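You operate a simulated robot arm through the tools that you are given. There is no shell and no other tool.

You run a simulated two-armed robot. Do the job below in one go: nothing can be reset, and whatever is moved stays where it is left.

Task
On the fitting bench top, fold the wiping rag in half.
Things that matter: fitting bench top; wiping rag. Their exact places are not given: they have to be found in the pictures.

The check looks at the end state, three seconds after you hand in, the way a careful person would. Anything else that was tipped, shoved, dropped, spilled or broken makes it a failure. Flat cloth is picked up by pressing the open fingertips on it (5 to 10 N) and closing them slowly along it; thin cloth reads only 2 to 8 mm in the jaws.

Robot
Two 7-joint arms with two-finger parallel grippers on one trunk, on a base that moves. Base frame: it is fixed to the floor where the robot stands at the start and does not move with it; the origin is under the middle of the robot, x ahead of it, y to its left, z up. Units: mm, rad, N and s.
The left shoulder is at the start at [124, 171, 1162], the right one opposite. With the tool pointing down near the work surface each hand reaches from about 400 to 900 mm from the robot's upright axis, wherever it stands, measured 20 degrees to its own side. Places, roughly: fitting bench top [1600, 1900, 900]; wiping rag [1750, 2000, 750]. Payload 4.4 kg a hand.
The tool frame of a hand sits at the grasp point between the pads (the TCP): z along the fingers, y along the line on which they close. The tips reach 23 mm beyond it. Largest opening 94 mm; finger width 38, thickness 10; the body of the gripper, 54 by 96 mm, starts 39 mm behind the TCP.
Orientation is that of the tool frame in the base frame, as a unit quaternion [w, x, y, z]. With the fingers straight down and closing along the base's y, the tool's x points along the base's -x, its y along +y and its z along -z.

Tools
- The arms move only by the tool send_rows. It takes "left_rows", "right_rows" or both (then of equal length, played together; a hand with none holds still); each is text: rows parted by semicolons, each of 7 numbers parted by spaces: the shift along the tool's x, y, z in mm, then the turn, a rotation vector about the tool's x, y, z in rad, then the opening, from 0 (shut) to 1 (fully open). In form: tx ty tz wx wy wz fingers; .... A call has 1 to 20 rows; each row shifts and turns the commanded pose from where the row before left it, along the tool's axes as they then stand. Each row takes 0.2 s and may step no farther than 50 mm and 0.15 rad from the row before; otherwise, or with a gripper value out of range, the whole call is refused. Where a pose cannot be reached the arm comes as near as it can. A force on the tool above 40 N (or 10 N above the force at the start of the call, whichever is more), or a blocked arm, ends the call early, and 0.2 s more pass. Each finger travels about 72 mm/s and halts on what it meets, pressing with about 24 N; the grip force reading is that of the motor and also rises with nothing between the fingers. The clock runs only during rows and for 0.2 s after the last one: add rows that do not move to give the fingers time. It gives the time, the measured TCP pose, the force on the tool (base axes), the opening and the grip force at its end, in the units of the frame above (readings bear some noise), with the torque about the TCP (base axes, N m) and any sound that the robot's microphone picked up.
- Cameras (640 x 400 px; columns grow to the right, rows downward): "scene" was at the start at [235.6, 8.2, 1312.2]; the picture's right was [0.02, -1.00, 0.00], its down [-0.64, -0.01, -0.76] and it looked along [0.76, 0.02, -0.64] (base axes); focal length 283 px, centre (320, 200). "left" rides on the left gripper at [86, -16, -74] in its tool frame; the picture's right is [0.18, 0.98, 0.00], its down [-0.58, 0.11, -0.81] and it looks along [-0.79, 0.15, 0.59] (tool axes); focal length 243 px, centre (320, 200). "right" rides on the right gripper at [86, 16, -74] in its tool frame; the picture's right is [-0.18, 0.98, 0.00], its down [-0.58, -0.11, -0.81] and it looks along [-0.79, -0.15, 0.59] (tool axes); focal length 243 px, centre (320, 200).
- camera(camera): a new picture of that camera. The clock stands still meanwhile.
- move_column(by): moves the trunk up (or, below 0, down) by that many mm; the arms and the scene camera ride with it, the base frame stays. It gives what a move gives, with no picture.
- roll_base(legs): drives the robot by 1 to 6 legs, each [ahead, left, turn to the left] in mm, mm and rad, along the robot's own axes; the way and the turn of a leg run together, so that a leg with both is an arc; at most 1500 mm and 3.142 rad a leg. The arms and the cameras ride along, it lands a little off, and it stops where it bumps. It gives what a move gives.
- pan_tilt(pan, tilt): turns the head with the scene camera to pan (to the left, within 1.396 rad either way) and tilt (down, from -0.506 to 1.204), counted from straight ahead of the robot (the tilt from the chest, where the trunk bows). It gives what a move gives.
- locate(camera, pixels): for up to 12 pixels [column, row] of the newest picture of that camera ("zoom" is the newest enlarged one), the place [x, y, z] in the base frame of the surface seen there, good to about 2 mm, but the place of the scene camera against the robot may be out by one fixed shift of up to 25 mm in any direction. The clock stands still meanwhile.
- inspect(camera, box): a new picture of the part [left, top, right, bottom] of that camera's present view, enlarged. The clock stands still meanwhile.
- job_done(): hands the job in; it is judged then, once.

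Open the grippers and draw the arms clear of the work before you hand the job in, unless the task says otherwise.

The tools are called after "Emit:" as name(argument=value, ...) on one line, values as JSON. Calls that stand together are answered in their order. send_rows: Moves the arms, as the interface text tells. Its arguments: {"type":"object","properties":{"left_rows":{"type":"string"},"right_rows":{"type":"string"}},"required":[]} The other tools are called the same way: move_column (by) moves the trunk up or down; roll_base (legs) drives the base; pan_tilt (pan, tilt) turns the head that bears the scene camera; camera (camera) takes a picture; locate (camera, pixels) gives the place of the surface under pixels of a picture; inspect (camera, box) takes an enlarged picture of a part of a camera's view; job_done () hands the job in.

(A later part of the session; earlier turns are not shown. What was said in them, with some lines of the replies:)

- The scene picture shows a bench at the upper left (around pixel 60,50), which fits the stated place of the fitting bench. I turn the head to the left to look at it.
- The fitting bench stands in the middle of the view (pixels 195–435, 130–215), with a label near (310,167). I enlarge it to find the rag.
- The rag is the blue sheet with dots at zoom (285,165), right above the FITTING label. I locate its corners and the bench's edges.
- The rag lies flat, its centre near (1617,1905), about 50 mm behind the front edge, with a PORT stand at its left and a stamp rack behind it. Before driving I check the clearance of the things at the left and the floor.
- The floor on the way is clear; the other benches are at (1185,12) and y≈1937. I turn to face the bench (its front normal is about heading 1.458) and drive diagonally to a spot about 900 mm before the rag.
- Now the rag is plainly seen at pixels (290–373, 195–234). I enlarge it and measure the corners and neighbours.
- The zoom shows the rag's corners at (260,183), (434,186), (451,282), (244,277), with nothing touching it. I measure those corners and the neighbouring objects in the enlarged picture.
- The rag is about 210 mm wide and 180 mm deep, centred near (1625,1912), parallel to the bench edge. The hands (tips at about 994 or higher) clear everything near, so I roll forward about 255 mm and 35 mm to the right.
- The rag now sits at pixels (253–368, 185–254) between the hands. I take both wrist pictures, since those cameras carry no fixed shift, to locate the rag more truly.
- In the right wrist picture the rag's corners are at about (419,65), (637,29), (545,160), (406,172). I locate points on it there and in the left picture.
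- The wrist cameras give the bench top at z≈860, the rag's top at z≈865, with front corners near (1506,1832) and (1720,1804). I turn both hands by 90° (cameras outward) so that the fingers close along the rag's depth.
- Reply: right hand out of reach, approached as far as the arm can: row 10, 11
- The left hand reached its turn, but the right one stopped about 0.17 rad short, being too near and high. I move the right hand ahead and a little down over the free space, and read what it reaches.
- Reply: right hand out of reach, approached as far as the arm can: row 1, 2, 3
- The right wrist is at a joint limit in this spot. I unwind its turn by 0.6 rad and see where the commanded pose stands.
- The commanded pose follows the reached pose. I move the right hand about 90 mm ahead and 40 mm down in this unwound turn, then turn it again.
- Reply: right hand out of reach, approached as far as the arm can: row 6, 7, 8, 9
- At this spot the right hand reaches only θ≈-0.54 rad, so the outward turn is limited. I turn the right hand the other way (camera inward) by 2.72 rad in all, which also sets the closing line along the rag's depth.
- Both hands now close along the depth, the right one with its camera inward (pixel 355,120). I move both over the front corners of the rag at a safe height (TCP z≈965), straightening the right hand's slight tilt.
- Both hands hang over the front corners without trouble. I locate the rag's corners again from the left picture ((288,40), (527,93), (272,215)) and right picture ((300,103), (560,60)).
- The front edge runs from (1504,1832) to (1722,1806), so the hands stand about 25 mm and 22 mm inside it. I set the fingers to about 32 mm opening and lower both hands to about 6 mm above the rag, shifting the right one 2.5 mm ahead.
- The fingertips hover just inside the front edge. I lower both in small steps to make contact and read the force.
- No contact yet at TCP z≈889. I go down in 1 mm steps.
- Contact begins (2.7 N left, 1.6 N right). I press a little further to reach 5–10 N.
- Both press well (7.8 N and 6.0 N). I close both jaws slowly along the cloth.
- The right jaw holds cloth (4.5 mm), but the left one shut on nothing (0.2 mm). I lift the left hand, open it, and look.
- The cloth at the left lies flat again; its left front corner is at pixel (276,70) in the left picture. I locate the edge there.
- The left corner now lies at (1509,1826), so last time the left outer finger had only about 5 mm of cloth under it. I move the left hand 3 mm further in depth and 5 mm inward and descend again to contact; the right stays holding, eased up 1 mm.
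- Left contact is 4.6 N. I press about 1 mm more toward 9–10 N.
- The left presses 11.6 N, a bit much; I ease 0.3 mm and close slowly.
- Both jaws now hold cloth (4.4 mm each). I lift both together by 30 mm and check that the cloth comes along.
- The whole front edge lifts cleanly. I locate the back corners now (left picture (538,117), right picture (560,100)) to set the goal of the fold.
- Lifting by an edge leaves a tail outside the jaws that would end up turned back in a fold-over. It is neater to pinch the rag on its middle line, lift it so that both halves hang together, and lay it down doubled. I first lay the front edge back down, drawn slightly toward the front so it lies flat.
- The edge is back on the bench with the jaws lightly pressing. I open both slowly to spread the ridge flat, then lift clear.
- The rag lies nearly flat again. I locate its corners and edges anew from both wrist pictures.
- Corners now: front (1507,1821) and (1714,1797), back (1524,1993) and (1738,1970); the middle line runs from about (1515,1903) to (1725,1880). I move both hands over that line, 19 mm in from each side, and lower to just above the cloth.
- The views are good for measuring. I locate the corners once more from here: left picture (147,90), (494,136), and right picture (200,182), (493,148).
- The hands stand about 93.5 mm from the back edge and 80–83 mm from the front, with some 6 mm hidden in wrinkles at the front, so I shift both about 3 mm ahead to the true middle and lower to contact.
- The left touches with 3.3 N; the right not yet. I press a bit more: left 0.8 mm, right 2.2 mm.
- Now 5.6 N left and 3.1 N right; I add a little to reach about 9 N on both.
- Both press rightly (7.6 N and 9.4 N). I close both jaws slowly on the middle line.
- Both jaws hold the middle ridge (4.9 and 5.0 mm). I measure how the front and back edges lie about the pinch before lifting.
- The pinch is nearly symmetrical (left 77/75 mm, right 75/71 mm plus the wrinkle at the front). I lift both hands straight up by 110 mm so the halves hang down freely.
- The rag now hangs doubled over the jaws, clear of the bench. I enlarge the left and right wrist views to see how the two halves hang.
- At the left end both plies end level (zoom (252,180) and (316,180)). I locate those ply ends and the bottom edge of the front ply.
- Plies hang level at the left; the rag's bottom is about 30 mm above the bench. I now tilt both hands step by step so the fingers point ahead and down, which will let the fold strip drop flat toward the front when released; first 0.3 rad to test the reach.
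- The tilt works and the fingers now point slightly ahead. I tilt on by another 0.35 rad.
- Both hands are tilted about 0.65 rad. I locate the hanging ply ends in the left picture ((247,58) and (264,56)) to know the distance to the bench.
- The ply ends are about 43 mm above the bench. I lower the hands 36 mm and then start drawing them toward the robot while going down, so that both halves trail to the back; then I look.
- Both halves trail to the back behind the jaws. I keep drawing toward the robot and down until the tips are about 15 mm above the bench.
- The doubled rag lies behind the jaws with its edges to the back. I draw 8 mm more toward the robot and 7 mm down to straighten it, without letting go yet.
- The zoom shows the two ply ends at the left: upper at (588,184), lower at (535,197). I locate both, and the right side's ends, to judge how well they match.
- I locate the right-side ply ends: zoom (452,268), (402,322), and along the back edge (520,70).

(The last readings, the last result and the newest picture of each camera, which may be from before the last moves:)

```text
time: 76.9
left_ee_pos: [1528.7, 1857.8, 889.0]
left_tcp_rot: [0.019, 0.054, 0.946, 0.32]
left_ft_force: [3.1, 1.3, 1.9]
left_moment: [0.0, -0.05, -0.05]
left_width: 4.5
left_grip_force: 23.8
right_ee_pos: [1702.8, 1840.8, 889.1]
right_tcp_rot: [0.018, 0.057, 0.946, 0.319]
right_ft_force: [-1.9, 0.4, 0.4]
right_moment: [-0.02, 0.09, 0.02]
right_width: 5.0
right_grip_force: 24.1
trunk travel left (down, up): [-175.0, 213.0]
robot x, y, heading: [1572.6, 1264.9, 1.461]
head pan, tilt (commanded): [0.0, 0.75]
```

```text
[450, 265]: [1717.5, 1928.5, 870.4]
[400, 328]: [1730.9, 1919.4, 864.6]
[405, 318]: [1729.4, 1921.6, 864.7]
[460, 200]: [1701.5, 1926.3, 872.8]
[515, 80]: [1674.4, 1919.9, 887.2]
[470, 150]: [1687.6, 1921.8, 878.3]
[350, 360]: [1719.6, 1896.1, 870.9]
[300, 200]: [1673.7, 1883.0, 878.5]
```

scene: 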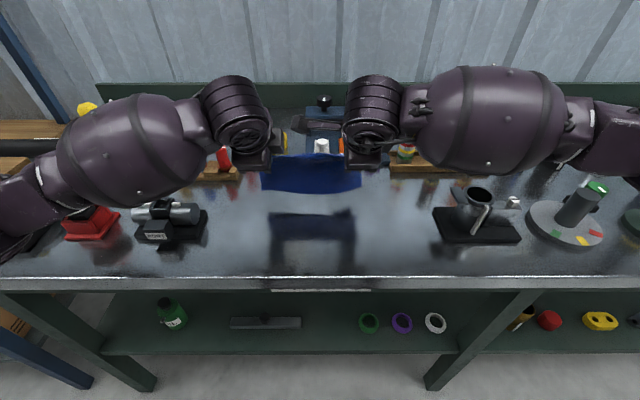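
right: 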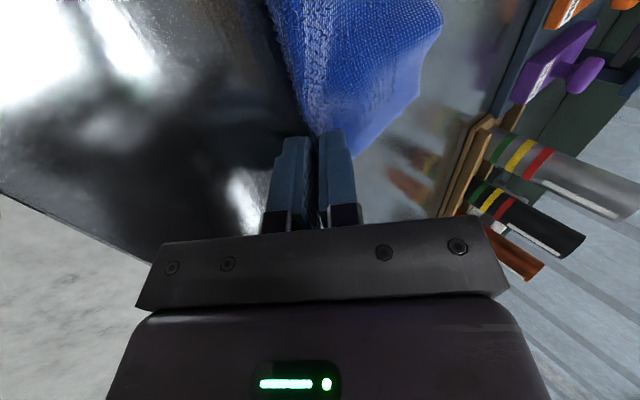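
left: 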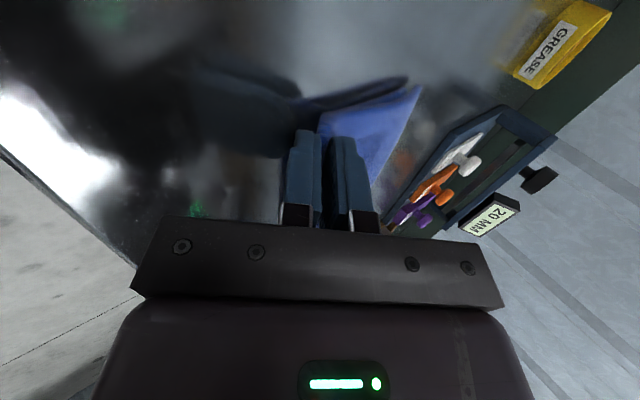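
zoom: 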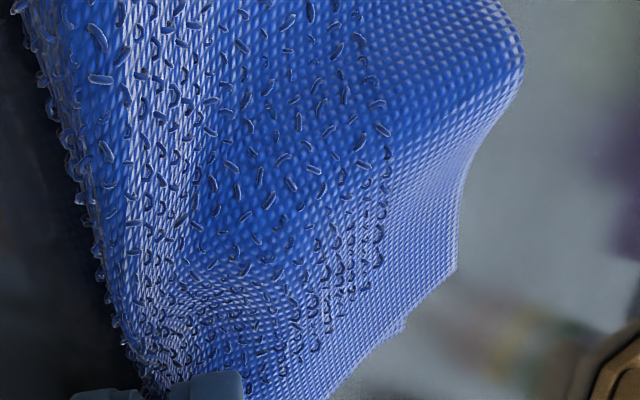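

The upper ply ends about 10 mm behind the lower one at the left and about level at the right, with a slight wave in the middle. I open the jaws gently and withdraw them along their own axis, then look.

Emit:
send_rows(left_rows="0 0 0 0 0 0 0.08; 0 0 0 0 0 0 0.12; 0 0 0 0 0 0 0.16; 0 0 -4 0 0 0 0.16; 0 0 -6 0 0 0 0.16; 0 0 -10 0 0 0 0.16; 0 0 -15 0 0 0 0.16; 0 0 -20 0 0 0 0.16; 0 0 -25 0 0 0 0.16; 0 0 -25 0 0 0 0.16; 0 0 0 0 0 0 0.16", right_rows="0 0 0 0 0 0 0.08; 0 0 0 0 0 0 0.12; 0 0 0 0 0 0 0.16; 0 0 -4 0 0 0 0.16; 0 0 -6 0 0 0 0.16; 0 0 -10 0 0 0 0.16; 0 0 -15 0 0 0 0.16; 0 0 -20 0 0 0 0.16; 0 0 -25 0 0 0 0.16; 0 0 -25 0 0 0 0.16; 0 0 0 0 0 0 0.16")

Emit:
camera(camera="left")

Emit:
camera(camera="right")

Emit:
camera(camera="scene")

```text
time: 79.3
left_ee_pos: [1520.9, 1795.4, 972.1]
left_tcp_rot: [0.019, 0.055, 0.946, 0.318]
left_ft_force: [0.2, 0.6, -0.4]
left_moment: [0.01, -0.01, -0.02]
left_width: 15.1
left_grip_force: 0.0
right_ee_pos: [1693.3, 1776.5, 971.7]
right_tcp_rot: [0.019, 0.057, 0.946, 0.319]
right_ft_force: [-0.1, -0.5, 0.8]
right_moment: [-0.02, -0.03, -0.01]
right_width: 15.0
right_grip_force: 0.0
trunk travel left (down, up): [-175.0, 213.0]
robot x, y, heading: [1571.1, 1257.2, 1.456]
head pan, tilt (commanded): [0.0, 0.75]
```

```text
taken
```

left: 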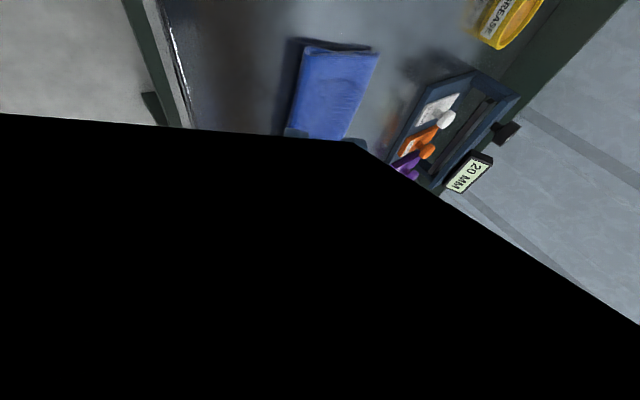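

```text
taken
```

right: 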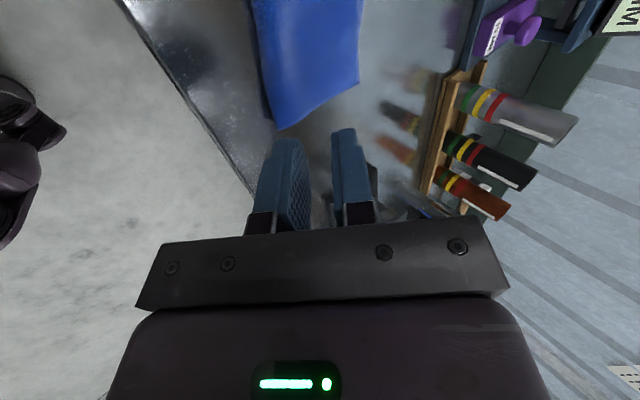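

```text
taken
```

scene: 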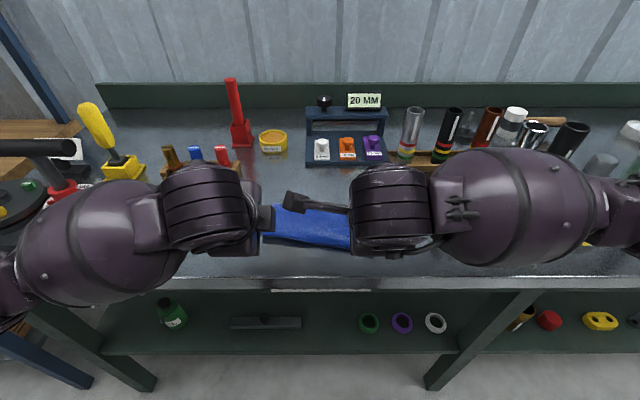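

The rag is released. I move both hands apart and up, untilting them, to get a clear look from the head camera.

Emit:
send_rows(left_rows="40 12 -16 0 0 0 0.16; 40 12 -16 0 0 0 0.16; 40 12 -16 0.1 0 0 0.16; 10 0 0 0.1 0 0 0.16; 0 0 0 0.1 0 0 0.16; 0 0 0 0.1 0 0 0.16; 0 0 0 0.1 0 0 0.16; 0 0 0 0.1 0 0 0.16; 0 0 0 0.05 0 0 0.16; 0 0 0 0 0 0 0.16", right_rows="-40 12 -16 0 0 0 0.16; -40 12 -16 0 0 0 0.16; -40 12 -16 0.1 0 0 0.16; -30 0 0 0.1 0 0 0.16; 0 0 0 0.1 0 0 0.16; 0 0 0 0.1 0 0 0.16; 0 0 0 0.1 0 0 0.16; 0 0 0 0.1 0 0 0.16; 0 0 0 0.05 0 0 0.16; 0 0 0 0 0 0 0.16")

Emit:
camera(camera="scene")

Emit:
inspect(camera="scene", box=[224, 160, 416, 280])

Emit:
camera(camera="right")

Emit:
camera(camera="left")

```text
time: 81.5
left_ee_pos: [1392.0, 1809.8, 1032.0]
left_tcp_rot: [0.0, 0.058, 0.998, 0.001]
left_ft_force: [0.1, 0.8, -0.1]
left_moment: [-0.01, 0.0, 0.0]
left_width: 14.8
left_grip_force: 0.2
right_ee_pos: [1843.2, 1759.1, 1032.8]
right_tcp_rot: [0.0, 0.059, 0.998, 0.0]
right_ft_force: [0.6, -0.5, 0.2]
right_moment: [0.02, 0.01, -0.03]
right_width: 14.7
right_grip_force: 0.0
trunk travel left (down, up): [-175.0, 213.0]
robot x, y, heading: [1567.2, 1260.2, 1.451]
head pan, tilt (commanded): [0.0, 0.75]
```

```text
taken
```

scene: 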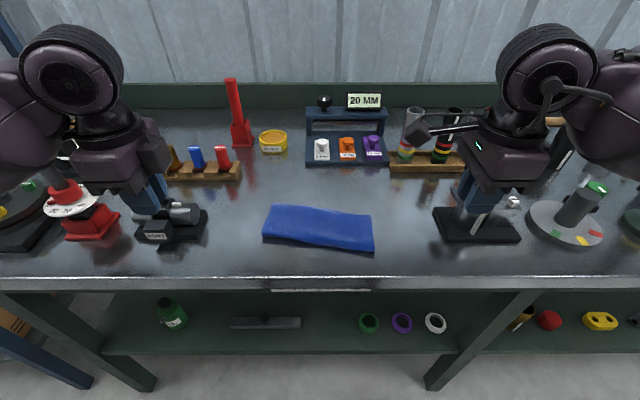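

```text
3.33 times, centred on (320, 220) of scene
```

zoom: 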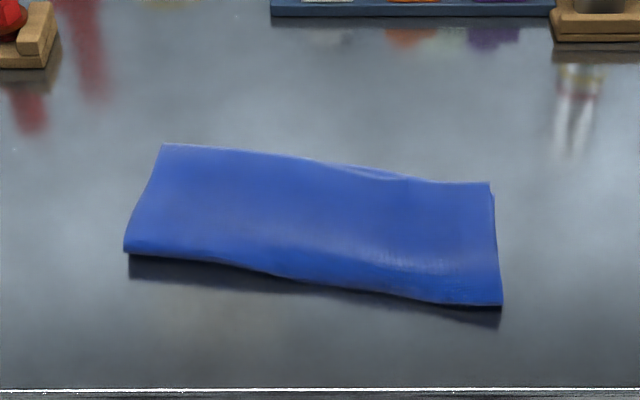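

```text
taken
```

right: 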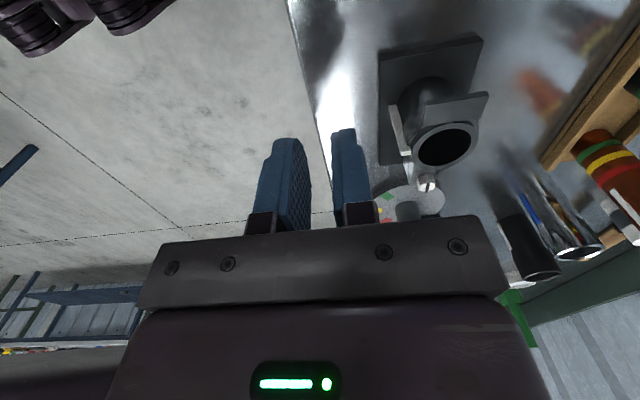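

```text
taken
```

left: 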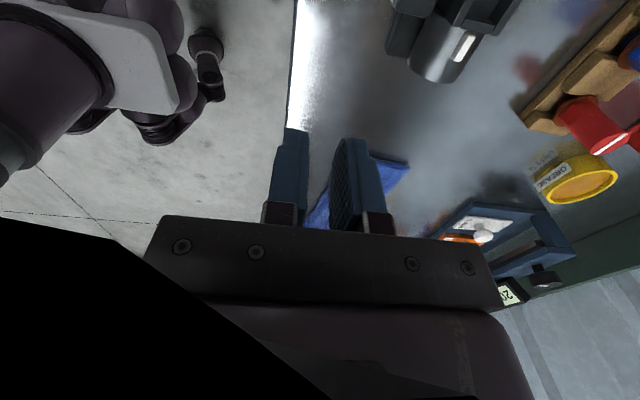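

The rag lies folded in half quite neatly, with the fold toward the front. I enlarge it further to check how the edges match and whether it lies flat.

Emit:
inspect(camera="scene", box=[256, 195, 384, 275])

Emit:
locate(camera="scene", pixels=[[274, 205], [370, 216], [373, 249], [264, 234], [320, 225], [345, 213], [300, 208], [310, 241], [340, 246]])

```text
5.00 times, centred on (320, 235) of scene
```

zoom: 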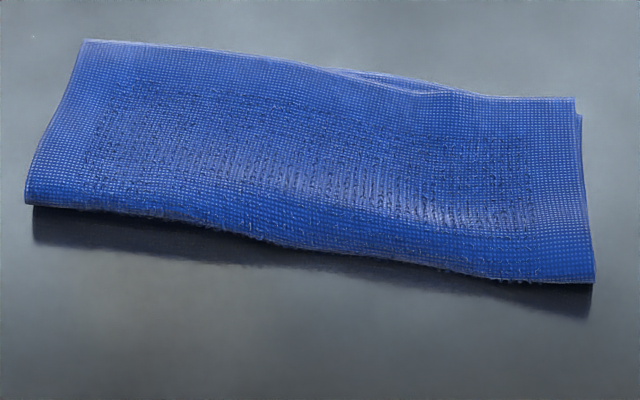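

```text
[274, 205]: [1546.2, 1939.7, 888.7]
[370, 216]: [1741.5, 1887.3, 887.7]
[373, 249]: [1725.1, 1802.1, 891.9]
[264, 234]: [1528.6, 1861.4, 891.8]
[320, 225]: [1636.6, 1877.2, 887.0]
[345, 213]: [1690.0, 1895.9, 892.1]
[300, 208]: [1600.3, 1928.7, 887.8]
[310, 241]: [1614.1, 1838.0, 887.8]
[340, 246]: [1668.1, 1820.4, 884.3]
```

The edges look well matched; the lower ply peeks out only by a few mm at (440,85) and (580,120). To check the plies at the left and back, I bring the left hand's camera over for a side look, staying high.

Emit:
send_rows(left_rows="-22.3 32.8 10 0 0 0 0.16; -22.3 32.8 10 0 0 0 0.16; -22.3 32.8 10 0 0 0 0.16; 0 0 0 0 0 0 0.16")

Emit:
camera(camera="left")

```text
time: 82.5
left_ee_pos: [1469.1, 1899.7, 1000.7]
left_tcp_rot: [-0.001, 0.057, 0.998, 0.0]
left_ft_force: [-0.2, 0.3, -0.2]
left_moment: [0.02, 0.03, 0.03]
left_width: 14.9
left_grip_force: 0.1
right_ee_pos: [1842.4, 1757.7, 1032.6]
right_tcp_rot: [-0.001, 0.059, 0.998, 0.0]
right_ft_force: [-0.2, -0.7, 0.9]
right_moment: [0.01, 0.01, 0.0]
right_width: 15.0
right_grip_force: 0.1
trunk travel left (down, up): [-175.0, 213.0]
robot x, y, heading: [1565.8, 1262.5, 1.458]
head pan, tilt (commanded): [0.0, 0.75]
```

```text
taken
```

left: 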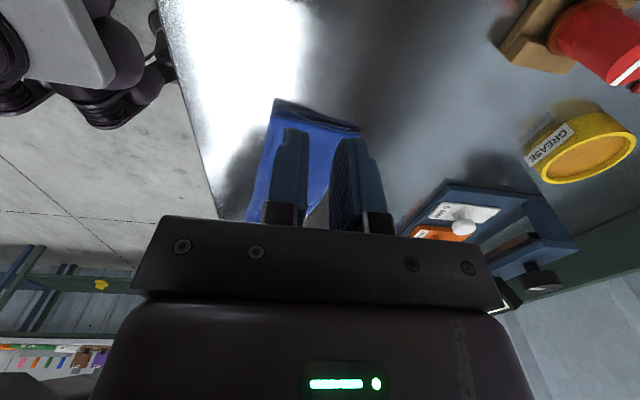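

The rag's left end is at (275–360, 97–140). I enlarge it to see the two plies.

Emit:
inspect(camera="left", box=[240, 80, 400, 180])

Emit:
locate(camera="zoom", pixels=[[150, 75], [150, 100], [300, 160], [400, 190], [470, 190], [465, 210], [480, 180], [250, 250]])

```text
4.00 times, centred on (320, 130) of left
```

zoom: 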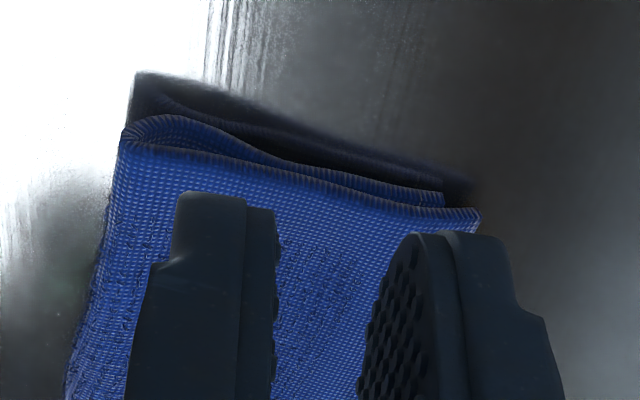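

```text
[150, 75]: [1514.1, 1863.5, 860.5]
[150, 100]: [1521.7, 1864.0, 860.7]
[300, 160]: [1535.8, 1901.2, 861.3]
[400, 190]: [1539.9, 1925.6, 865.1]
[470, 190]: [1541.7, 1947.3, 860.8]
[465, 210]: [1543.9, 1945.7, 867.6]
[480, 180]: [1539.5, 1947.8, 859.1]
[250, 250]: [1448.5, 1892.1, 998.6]
```

At the left the upper ply overhangs the lower by about 9 mm, and the fold's bend stands a bit puffy (about 15 mm high). I pat the fold flat gently: first the left hand with shut fingers over the fold's left part, near (1557,1867).

Emit:
send_rows(left_rows="-30.4 -7.5 0 0 0 0 0; -30.4 -7.5 0 0 0 0 0; -30.4 -7.6 0 0 0 0 0; 0 0 30 0 0 0 0; 0 0 30 0 0 0 0; 0 0 30 0 0 0 0; 0 0 8 0 0 0 0; 0 0 0 0 0 0 0")

Emit:
inspect(camera="scene", box=[224, 160, 416, 280])

```text
time: 84.3
left_ee_pos: [1558.8, 1867.1, 904.1]
left_tcp_rot: [0.0, 0.058, 0.998, 0.0]
left_ft_force: [-0.3, 0.5, -0.8]
left_moment: [0.02, 0.0, -0.02]
left_width: 0.1
left_grip_force: 24.2
right_ee_pos: [1843.0, 1758.0, 1033.3]
right_tcp_rot: [-0.001, 0.06, 0.998, 0.001]
right_ft_force: [-0.4, 0.3, -0.6]
right_moment: [-0.01, 0.02, 0.01]
right_width: 15.2
right_grip_force: 0.0
trunk travel left (down, up): [-175.0, 213.0]
robot x, y, heading: [1566.3, 1258.1, 1.456]
head pan, tilt (commanded): [0.0, 0.75]
```

```text
3.33 times, centred on (320, 220) of scene
```

zoom: 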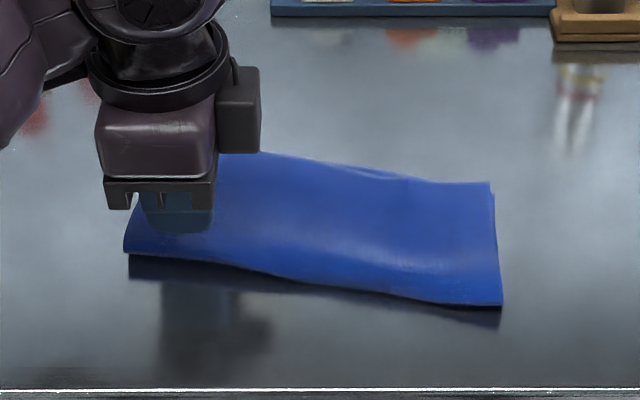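

The shut fingers are right above the left part of the fold. I press down in small steps and read the force.

Emit:
send_rows(left_rows="0 0 2 0 0 0 0; 0 0 2 0 0 0 0; 0 0 2 0 0 0 0; 0 0 2 0 0 0 0; 0 0 1.5 0 0 0 0; 0 0 0 0 0 0 0")

```text
time: 85.7
left_ee_pos: [1557.2, 1866.9, 893.7]
left_tcp_rot: [-0.001, 0.057, 0.998, -0.001]
left_ft_force: [-0.3, -0.4, 0.3]
left_moment: [-0.05, -0.04, 0.03]
left_width: 0.0
left_grip_force: 24.3
right_ee_pos: [1843.3, 1758.8, 1031.7]
right_tcp_rot: [0.0, 0.059, 0.998, -0.001]
right_ft_force: [-0.1, -0.7, -0.1]
right_moment: [-0.01, -0.02, -0.01]
right_width: 14.9
right_grip_force: 0.0
trunk travel left (down, up): [-175.0, 213.0]
robot x, y, heading: [1566.9, 1262.9, 1.461]
head pan, tilt (commanded): [0.0, 0.75]
```

Barely any force at tip z≈871; I go down a few mm more.

Emit:
send_rows(left_rows="0 0 1.5 0 0 0 0; 0 0 1 0 0 0 0; 0 0 1 0 0 0 0; 0 0 0 0 0 0 0; 0 0 0 0 0 0 0")

```text
time: 86.9
left_ee_pos: [1558.8, 1867.3, 890.8]
left_tcp_rot: [-0.001, 0.058, 0.998, 0.001]
left_ft_force: [-0.7, -0.3, 3.5]
left_moment: [0.0, 0.02, -0.02]
left_width: 0.0
left_grip_force: 24.4
right_ee_pos: [1844.3, 1757.8, 1032.6]
right_tcp_rot: [-0.001, 0.059, 0.998, 0.0]
right_ft_force: [-0.1, -0.9, 0.7]
right_moment: [-0.01, 0.02, -0.02]
right_width: 15.0
right_grip_force: 0.1
trunk travel left (down, up): [-175.0, 213.0]
robot x, y, heading: [1568.3, 1259.4, 1.448]
head pan, tilt (commanded): [0.0, 0.75]
```

It presses with 3.5 N at tip z≈868, two plies thick. I press slightly more, lift, and look.

Emit:
send_rows(left_rows="0 0 0.8 0 0 0 0; 0 0 0 0 0 0 0; 0 0 0 0 0 0 0; 0 0 -3 0 0 0 0; 0 0 -15 0 0 0 0; 0 0 -15 0 0 0 0; -35 -6 -5 0 0 0 0; -34 -7 0 0 0 0 0; 0 0 0 0 0 0 0")

Emit:
inspect(camera="scene", box=[224, 160, 416, 280])

```text
time: 88.9
left_ee_pos: [1624.9, 1846.2, 927.9]
left_tcp_rot: [0.0, 0.057, 0.998, 0.0]
left_ft_force: [0.5, 0.1, 0.3]
left_moment: [0.0, 0.01, -0.03]
left_width: 0.0
left_grip_force: 24.1
right_ee_pos: [1842.6, 1758.9, 1031.8]
right_tcp_rot: [-0.001, 0.059, 0.998, 0.0]
right_ft_force: [-0.9, 0.0, -0.3]
right_moment: [0.03, -0.01, -0.02]
right_width: 15.0
right_grip_force: 0.1
trunk travel left (down, up): [-175.0, 213.0]
robot x, y, heading: [1567.1, 1262.4, 1.452]
head pan, tilt (commanded): [0.0, 0.75]
```

```text
3.33 times, centred on (320, 220) of scene
```

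zoom: 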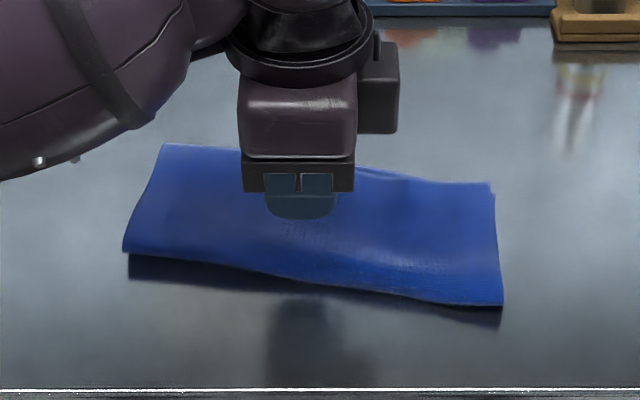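

The fold stays in shape. I pat the middle of the fold the same way at (1625,1846).

Emit:
send_rows(left_rows="0 0 14 0 0 0 0; 0 0 14 0 0 0 0; 0 0 3 0 0 0 0; 0 0 2 0 0 0 0; 0 0 2 0 0 0 0; 0 0 1.5 0 0 0 0; 0 0 0 0 0 0 0")

```text
time: 90.5
left_ee_pos: [1625.0, 1845.8, 891.8]
left_tcp_rot: [0.0, 0.058, 0.998, 0.001]
left_ft_force: [-1.2, 1.1, 1.6]
left_moment: [0.02, 0.0, 0.02]
left_width: 0.0
left_grip_force: 24.7
right_ee_pos: [1842.9, 1757.6, 1033.0]
right_tcp_rot: [-0.001, 0.059, 0.998, 0.0]
right_ft_force: [0.7, -0.9, -0.1]
right_moment: [0.01, 0.02, 0.0]
right_width: 15.2
right_grip_force: 0.1
trunk travel left (down, up): [-175.0, 213.0]
robot x, y, heading: [1565.7, 1260.2, 1.453]
head pan, tilt (commanded): [0.0, 0.75]
```

I press 1.5 mm more there, then lift and move on to the right part of the fold at about (1690,1829).

Emit:
send_rows(left_rows="0 0 1 0 0 0 0; 0 0 0.5 0 0 0 0; 0 0 0 0 0 0 0; 0 0 -3 0 0 0 0; 0 0 -15 0 0 0 0; 0 0 -20 0 0 0 0; -34 -4.5 0 0 0 0 0; -34 -4.5 0 0 0 0 0; 0 0 0 0 0 0 0")

Emit:
inspect(camera="scene", box=[224, 160, 416, 280])

```text
time: 92.5
left_ee_pos: [1690.5, 1829.3, 926.7]
left_tcp_rot: [0.001, 0.057, 0.998, 0.0]
left_ft_force: [0.5, -0.4, -0.1]
left_moment: [-0.02, -0.01, -0.02]
left_width: 0.0
left_grip_force: 24.1
right_ee_pos: [1842.2, 1758.0, 1033.0]
right_tcp_rot: [-0.001, 0.059, 0.998, -0.001]
right_ft_force: [-0.2, 0.4, 0.4]
right_moment: [0.01, 0.03, -0.01]
right_width: 14.9
right_grip_force: 0.1
trunk travel left (down, up): [-175.0, 213.0]
robot x, y, heading: [1567.0, 1264.5, 1.457]
head pan, tilt (commanded): [0.0, 0.75]
```

```text
3.33 times, centred on (320, 220) of scene
```

zoom: 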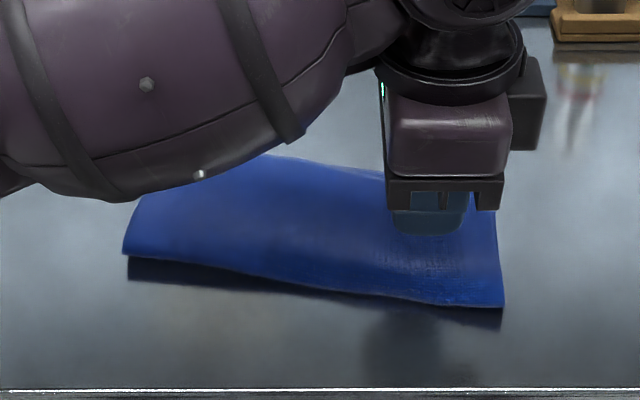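

I pat the right part of the fold likewise.

Emit:
send_rows(left_rows="0 0 14 0 0 0 0; 0 0 14 0 0 0 0; 0 0 3 0 0 0 0; 0 0 2 0 0 0 0; 0 0 2 0 0 0 0; 0 0 0 0 0 0 0")

```text
time: 93.9
left_ee_pos: [1690.9, 1829.0, 893.6]
left_tcp_rot: [0.0, 0.058, 0.998, 0.001]
left_ft_force: [0.1, 0.3, 1.1]
left_moment: [0.02, 0.0, 0.0]
left_width: 0.0
left_grip_force: 23.2
right_ee_pos: [1843.0, 1759.1, 1032.6]
right_tcp_rot: [-0.001, 0.06, 0.998, 0.0]
right_ft_force: [0.0, 0.3, 0.1]
right_moment: [0.02, -0.02, -0.01]
right_width: 15.1
right_grip_force: 0.0
trunk travel left (down, up): [-175.0, 213.0]
robot x, y, heading: [1570.1, 1259.7, 1.451]
head pan, tilt (commanded): [0.0, 0.75]
```

I press 2.5 mm further, then lift well up and draw the left hand back to its side.

Emit:
send_rows(left_rows="0 0 1.2 0 0 0 0; 0 0 1.2 0 0 0 0; 0 0 0 0 0 0 0; 0 0 -3 0 0 0 0; 0 0 -20 0 0 0 0; 0 0 -40 0 0 0 0; 0 0 -40 0 0 0 0.1; 40 0 -40 0 0 0 0.3; 45 -10 0 0 0 0 0.5; 45 -10 0 0 0 0 0.5; 45 -10 0 0 0 0 0.5; 45 -10 0 0 0 0 0.5; 45 -10 0 0 0 0 0.5; 30 -10 0 0 0 0 0.5; 0 0 0 0 0 0 0.5")

Emit:
camera(camera="scene")

Emit:
inspect(camera="scene", box=[256, 195, 384, 275])

```text
refused: row 8 steps farther than a row can; nothing moved
```

```text
taken
```

scene: 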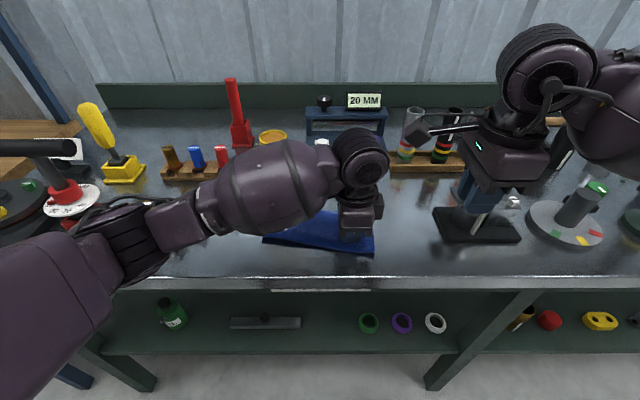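

```text
5.00 times, centred on (320, 235) of scene
```

zoom: 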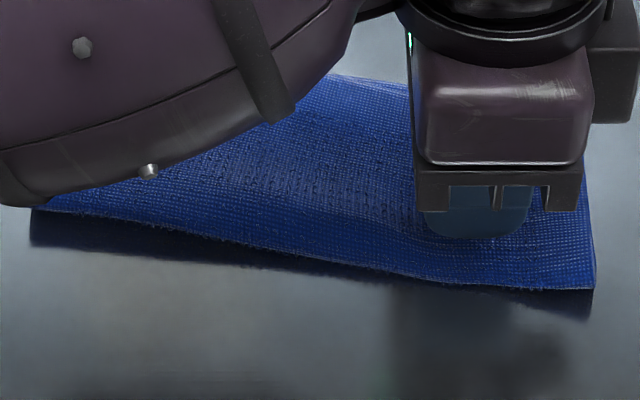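

The call was refused because one row's step was too long. I send the same motion with smaller rows.

Emit:
send_rows(left_rows="0 0 1.2 0 0 0 0; 0 0 1.2 0 0 0 0; 0 0 0 0 0 0 0; 0 0 -3 0 0 0 0; 0 0 -20 0 0 0 0; 0 0 -40 0 0 0 0; 0 0 -40 0 0 0 0.1; 0 0 -40 0 0 0 0.3; 40 -8 0 0 0 0 0.5; 40 -8 0 0 0 0 0.5; 40 -8 0 0 0 0 0.5; 40 -8 0 0 0 0 0.5; 40 -8 0 0 0 0 0.5; 40 -8 0 0 0 0 0.5; 40 -8 0 0 0 0 0.5; 20 0 0 0 0 0 0.5; 0 0 0 0 0 0 0.5")

Emit:
camera(camera="scene")

Emit:
inspect(camera="scene", box=[256, 195, 384, 275])

```text
time: 97.5
left_ee_pos: [1385.6, 1809.4, 1033.8]
left_tcp_rot: [0.0, 0.058, 0.998, 0.0]
left_ft_force: [1.0, 0.6, 0.2]
left_moment: [0.0, -0.01, 0.02]
left_width: 46.7
left_grip_force: 0.1
right_ee_pos: [1844.2, 1758.3, 1032.1]
right_tcp_rot: [-0.001, 0.059, 0.998, 0.0]
right_ft_force: [0.0, -0.4, 1.0]
right_moment: [0.0, 0.03, 0.0]
right_width: 15.1
right_grip_force: 0.0
trunk travel left (down, up): [-175.0, 213.0]
robot x, y, heading: [1568.6, 1263.0, 1.456]
head pan, tilt (commanded): [0.0, 0.75]
```

```text
taken
```

scene: 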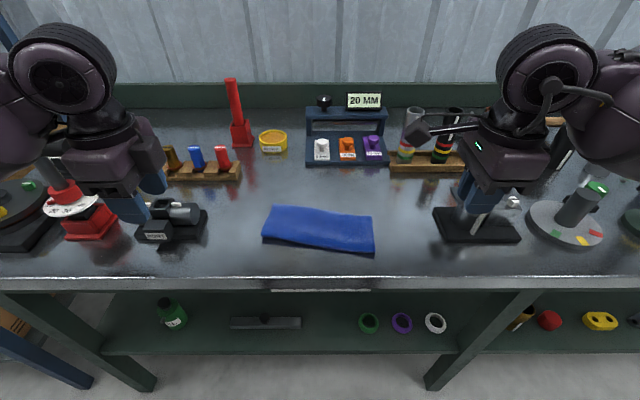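

```text
5.00 times, centred on (320, 235) of scene
```

zoom: 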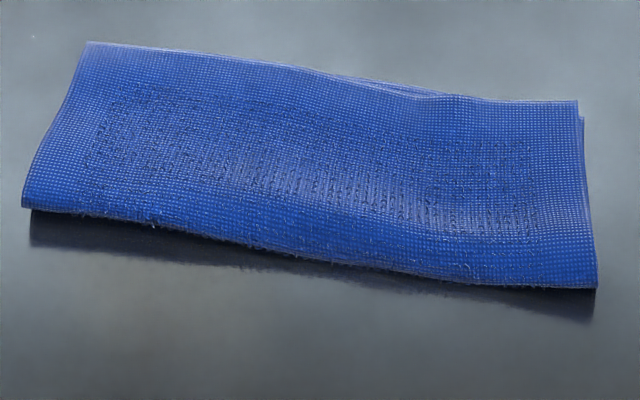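

The rag lies neatly folded, fold in front, edges matched at the back, and nothing else was touched. I open the grippers where they are, then raise the trunk to clear everything before rolling back.

Emit:
send_rows(left_rows="0 0 0 0 0 0 0.8; 0 0 0 0 0 0 1; 0 0 0 0 0 0 1", right_rows="0 0 0 0 0 0 0.5; 0 0 0 0 0 0 1; 0 0 0 0 0 0 1")

Emit:
move_column(by=120)

Emit:
camera(camera="scene")

```text
time: 98.3
left_ee_pos: [1386.4, 1808.9, 1034.4]
left_tcp_rot: [0.0, 0.058, 0.998, 0.0]
left_ft_force: [-0.4, 0.2, -0.7]
left_moment: [0.0, 0.01, 0.02]
left_width: 94.2
left_grip_force: 0.0
right_ee_pos: [1842.8, 1758.7, 1031.1]
right_tcp_rot: [-0.001, 0.06, 0.998, 0.0]
right_ft_force: [-0.1, -0.1, 0.9]
right_moment: [-0.03, -0.03, 0.0]
right_width: 94.1
right_grip_force: 0.1
trunk travel left (down, up): [-175.0, 213.0]
robot x, y, heading: [1566.8, 1261.8, 1.454]
head pan, tilt (commanded): [0.0, 0.75]
```

```text
time: 99.8
left_ee_pos: [1386.3, 1808.1, 1151.5]
left_tcp_rot: [0.0, 0.057, 0.998, -0.001]
left_ft_force: [-0.4, -0.1, 0.4]
left_moment: [0.01, 0.01, -0.04]
left_width: 94.0
left_grip_force: 0.1
right_ee_pos: [1843.3, 1759.4, 1151.4]
right_tcp_rot: [-0.001, 0.058, 0.998, -0.001]
right_ft_force: [0.5, -0.4, 0.8]
right_moment: [0.03, 0.03, 0.0]
right_width: 93.9
right_grip_force: 0.0
trunk travel left (down, up): [-295.0, 93.0]
robot x, y, heading: [1567.6, 1260.2, 1.46]
head pan, tilt (commanded): [0.0, 0.75]
```

```text
taken
```

scene: 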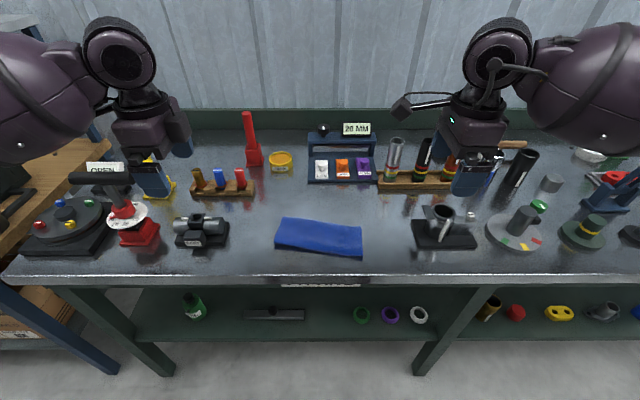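

From higher up all neighbours stand in place and the rag (275–362, 217–256) is folded. I enlarge it a last time and roll back clear of the bench.

Emit:
inspect(camera="scene", box=[256, 200, 384, 280])

Emit:
roll_base(legs=[[-300, 0, 0]])

Emit:
camera(camera="scene")

```text
5.00 times, centred on (320, 240) of scene
```

zoom: 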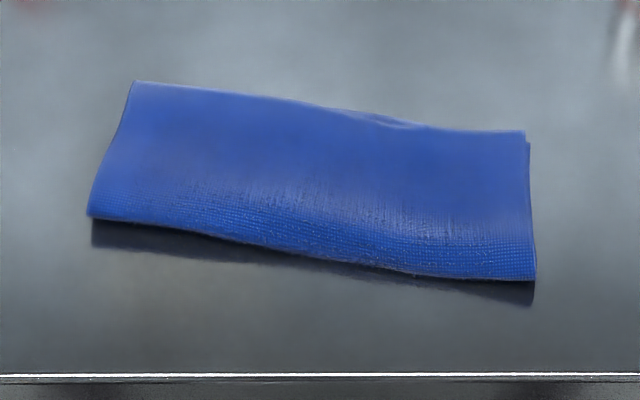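

```text
time: 101.9
left_ee_pos: [1353.0, 1512.1, 1154.2]
left_tcp_rot: [0.001, 0.058, 0.998, 0.0]
left_ft_force: [-0.7, -1.2, -1.1]
left_moment: [0.06, -0.02, -0.05]
left_width: 94.1
left_grip_force: 0.1
right_ee_pos: [1808.5, 1464.0, 1151.8]
right_tcp_rot: [-0.001, 0.06, 0.998, 0.0]
right_ft_force: [0.6, -0.7, 0.7]
right_moment: [0.02, 0.01, 0.0]
right_width: 94.2
right_grip_force: 0.0
trunk travel left (down, up): [-295.0, 93.0]
robot x, y, heading: [1528.9, 968.7, 1.458]
head pan, tilt (commanded): [0.0, 0.75]
```

```text
taken
```

scene: 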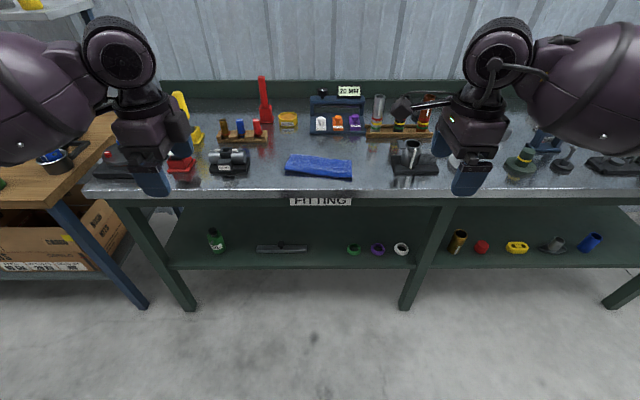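

The robot stands clear, both grippers are open, the rag lies folded in half on the fitting bench, and every neighbour stands as before. I hand the job in.

Emit:
job_done()

```text
The job is handed in.
```

The wiping rag is folded in half and lying on the fitting bench top. The fold faces the front and the edges meet at the back. I have handed the job in; no verdict came back.

- **Edge match:** At the left end the upper half overhangs the lower by about 9 mm. Elsewhere the edges differ by only a few millimetres.
- **Position:** The folded rag sits roughly where it was, turned slightly from the bench edge.
- **How it was done:** Lifting by the front edge would have left a strip turned back, so I laid it down again. I then pinched the rag along its middle line with both hands, lifted it and laid it down doubled. Last, I patted the fold flat.
- **Surroundings:** In the last pictures everything else on the bench stands where it was. Both grippers are open and the robot is rolled back clear of the bench.
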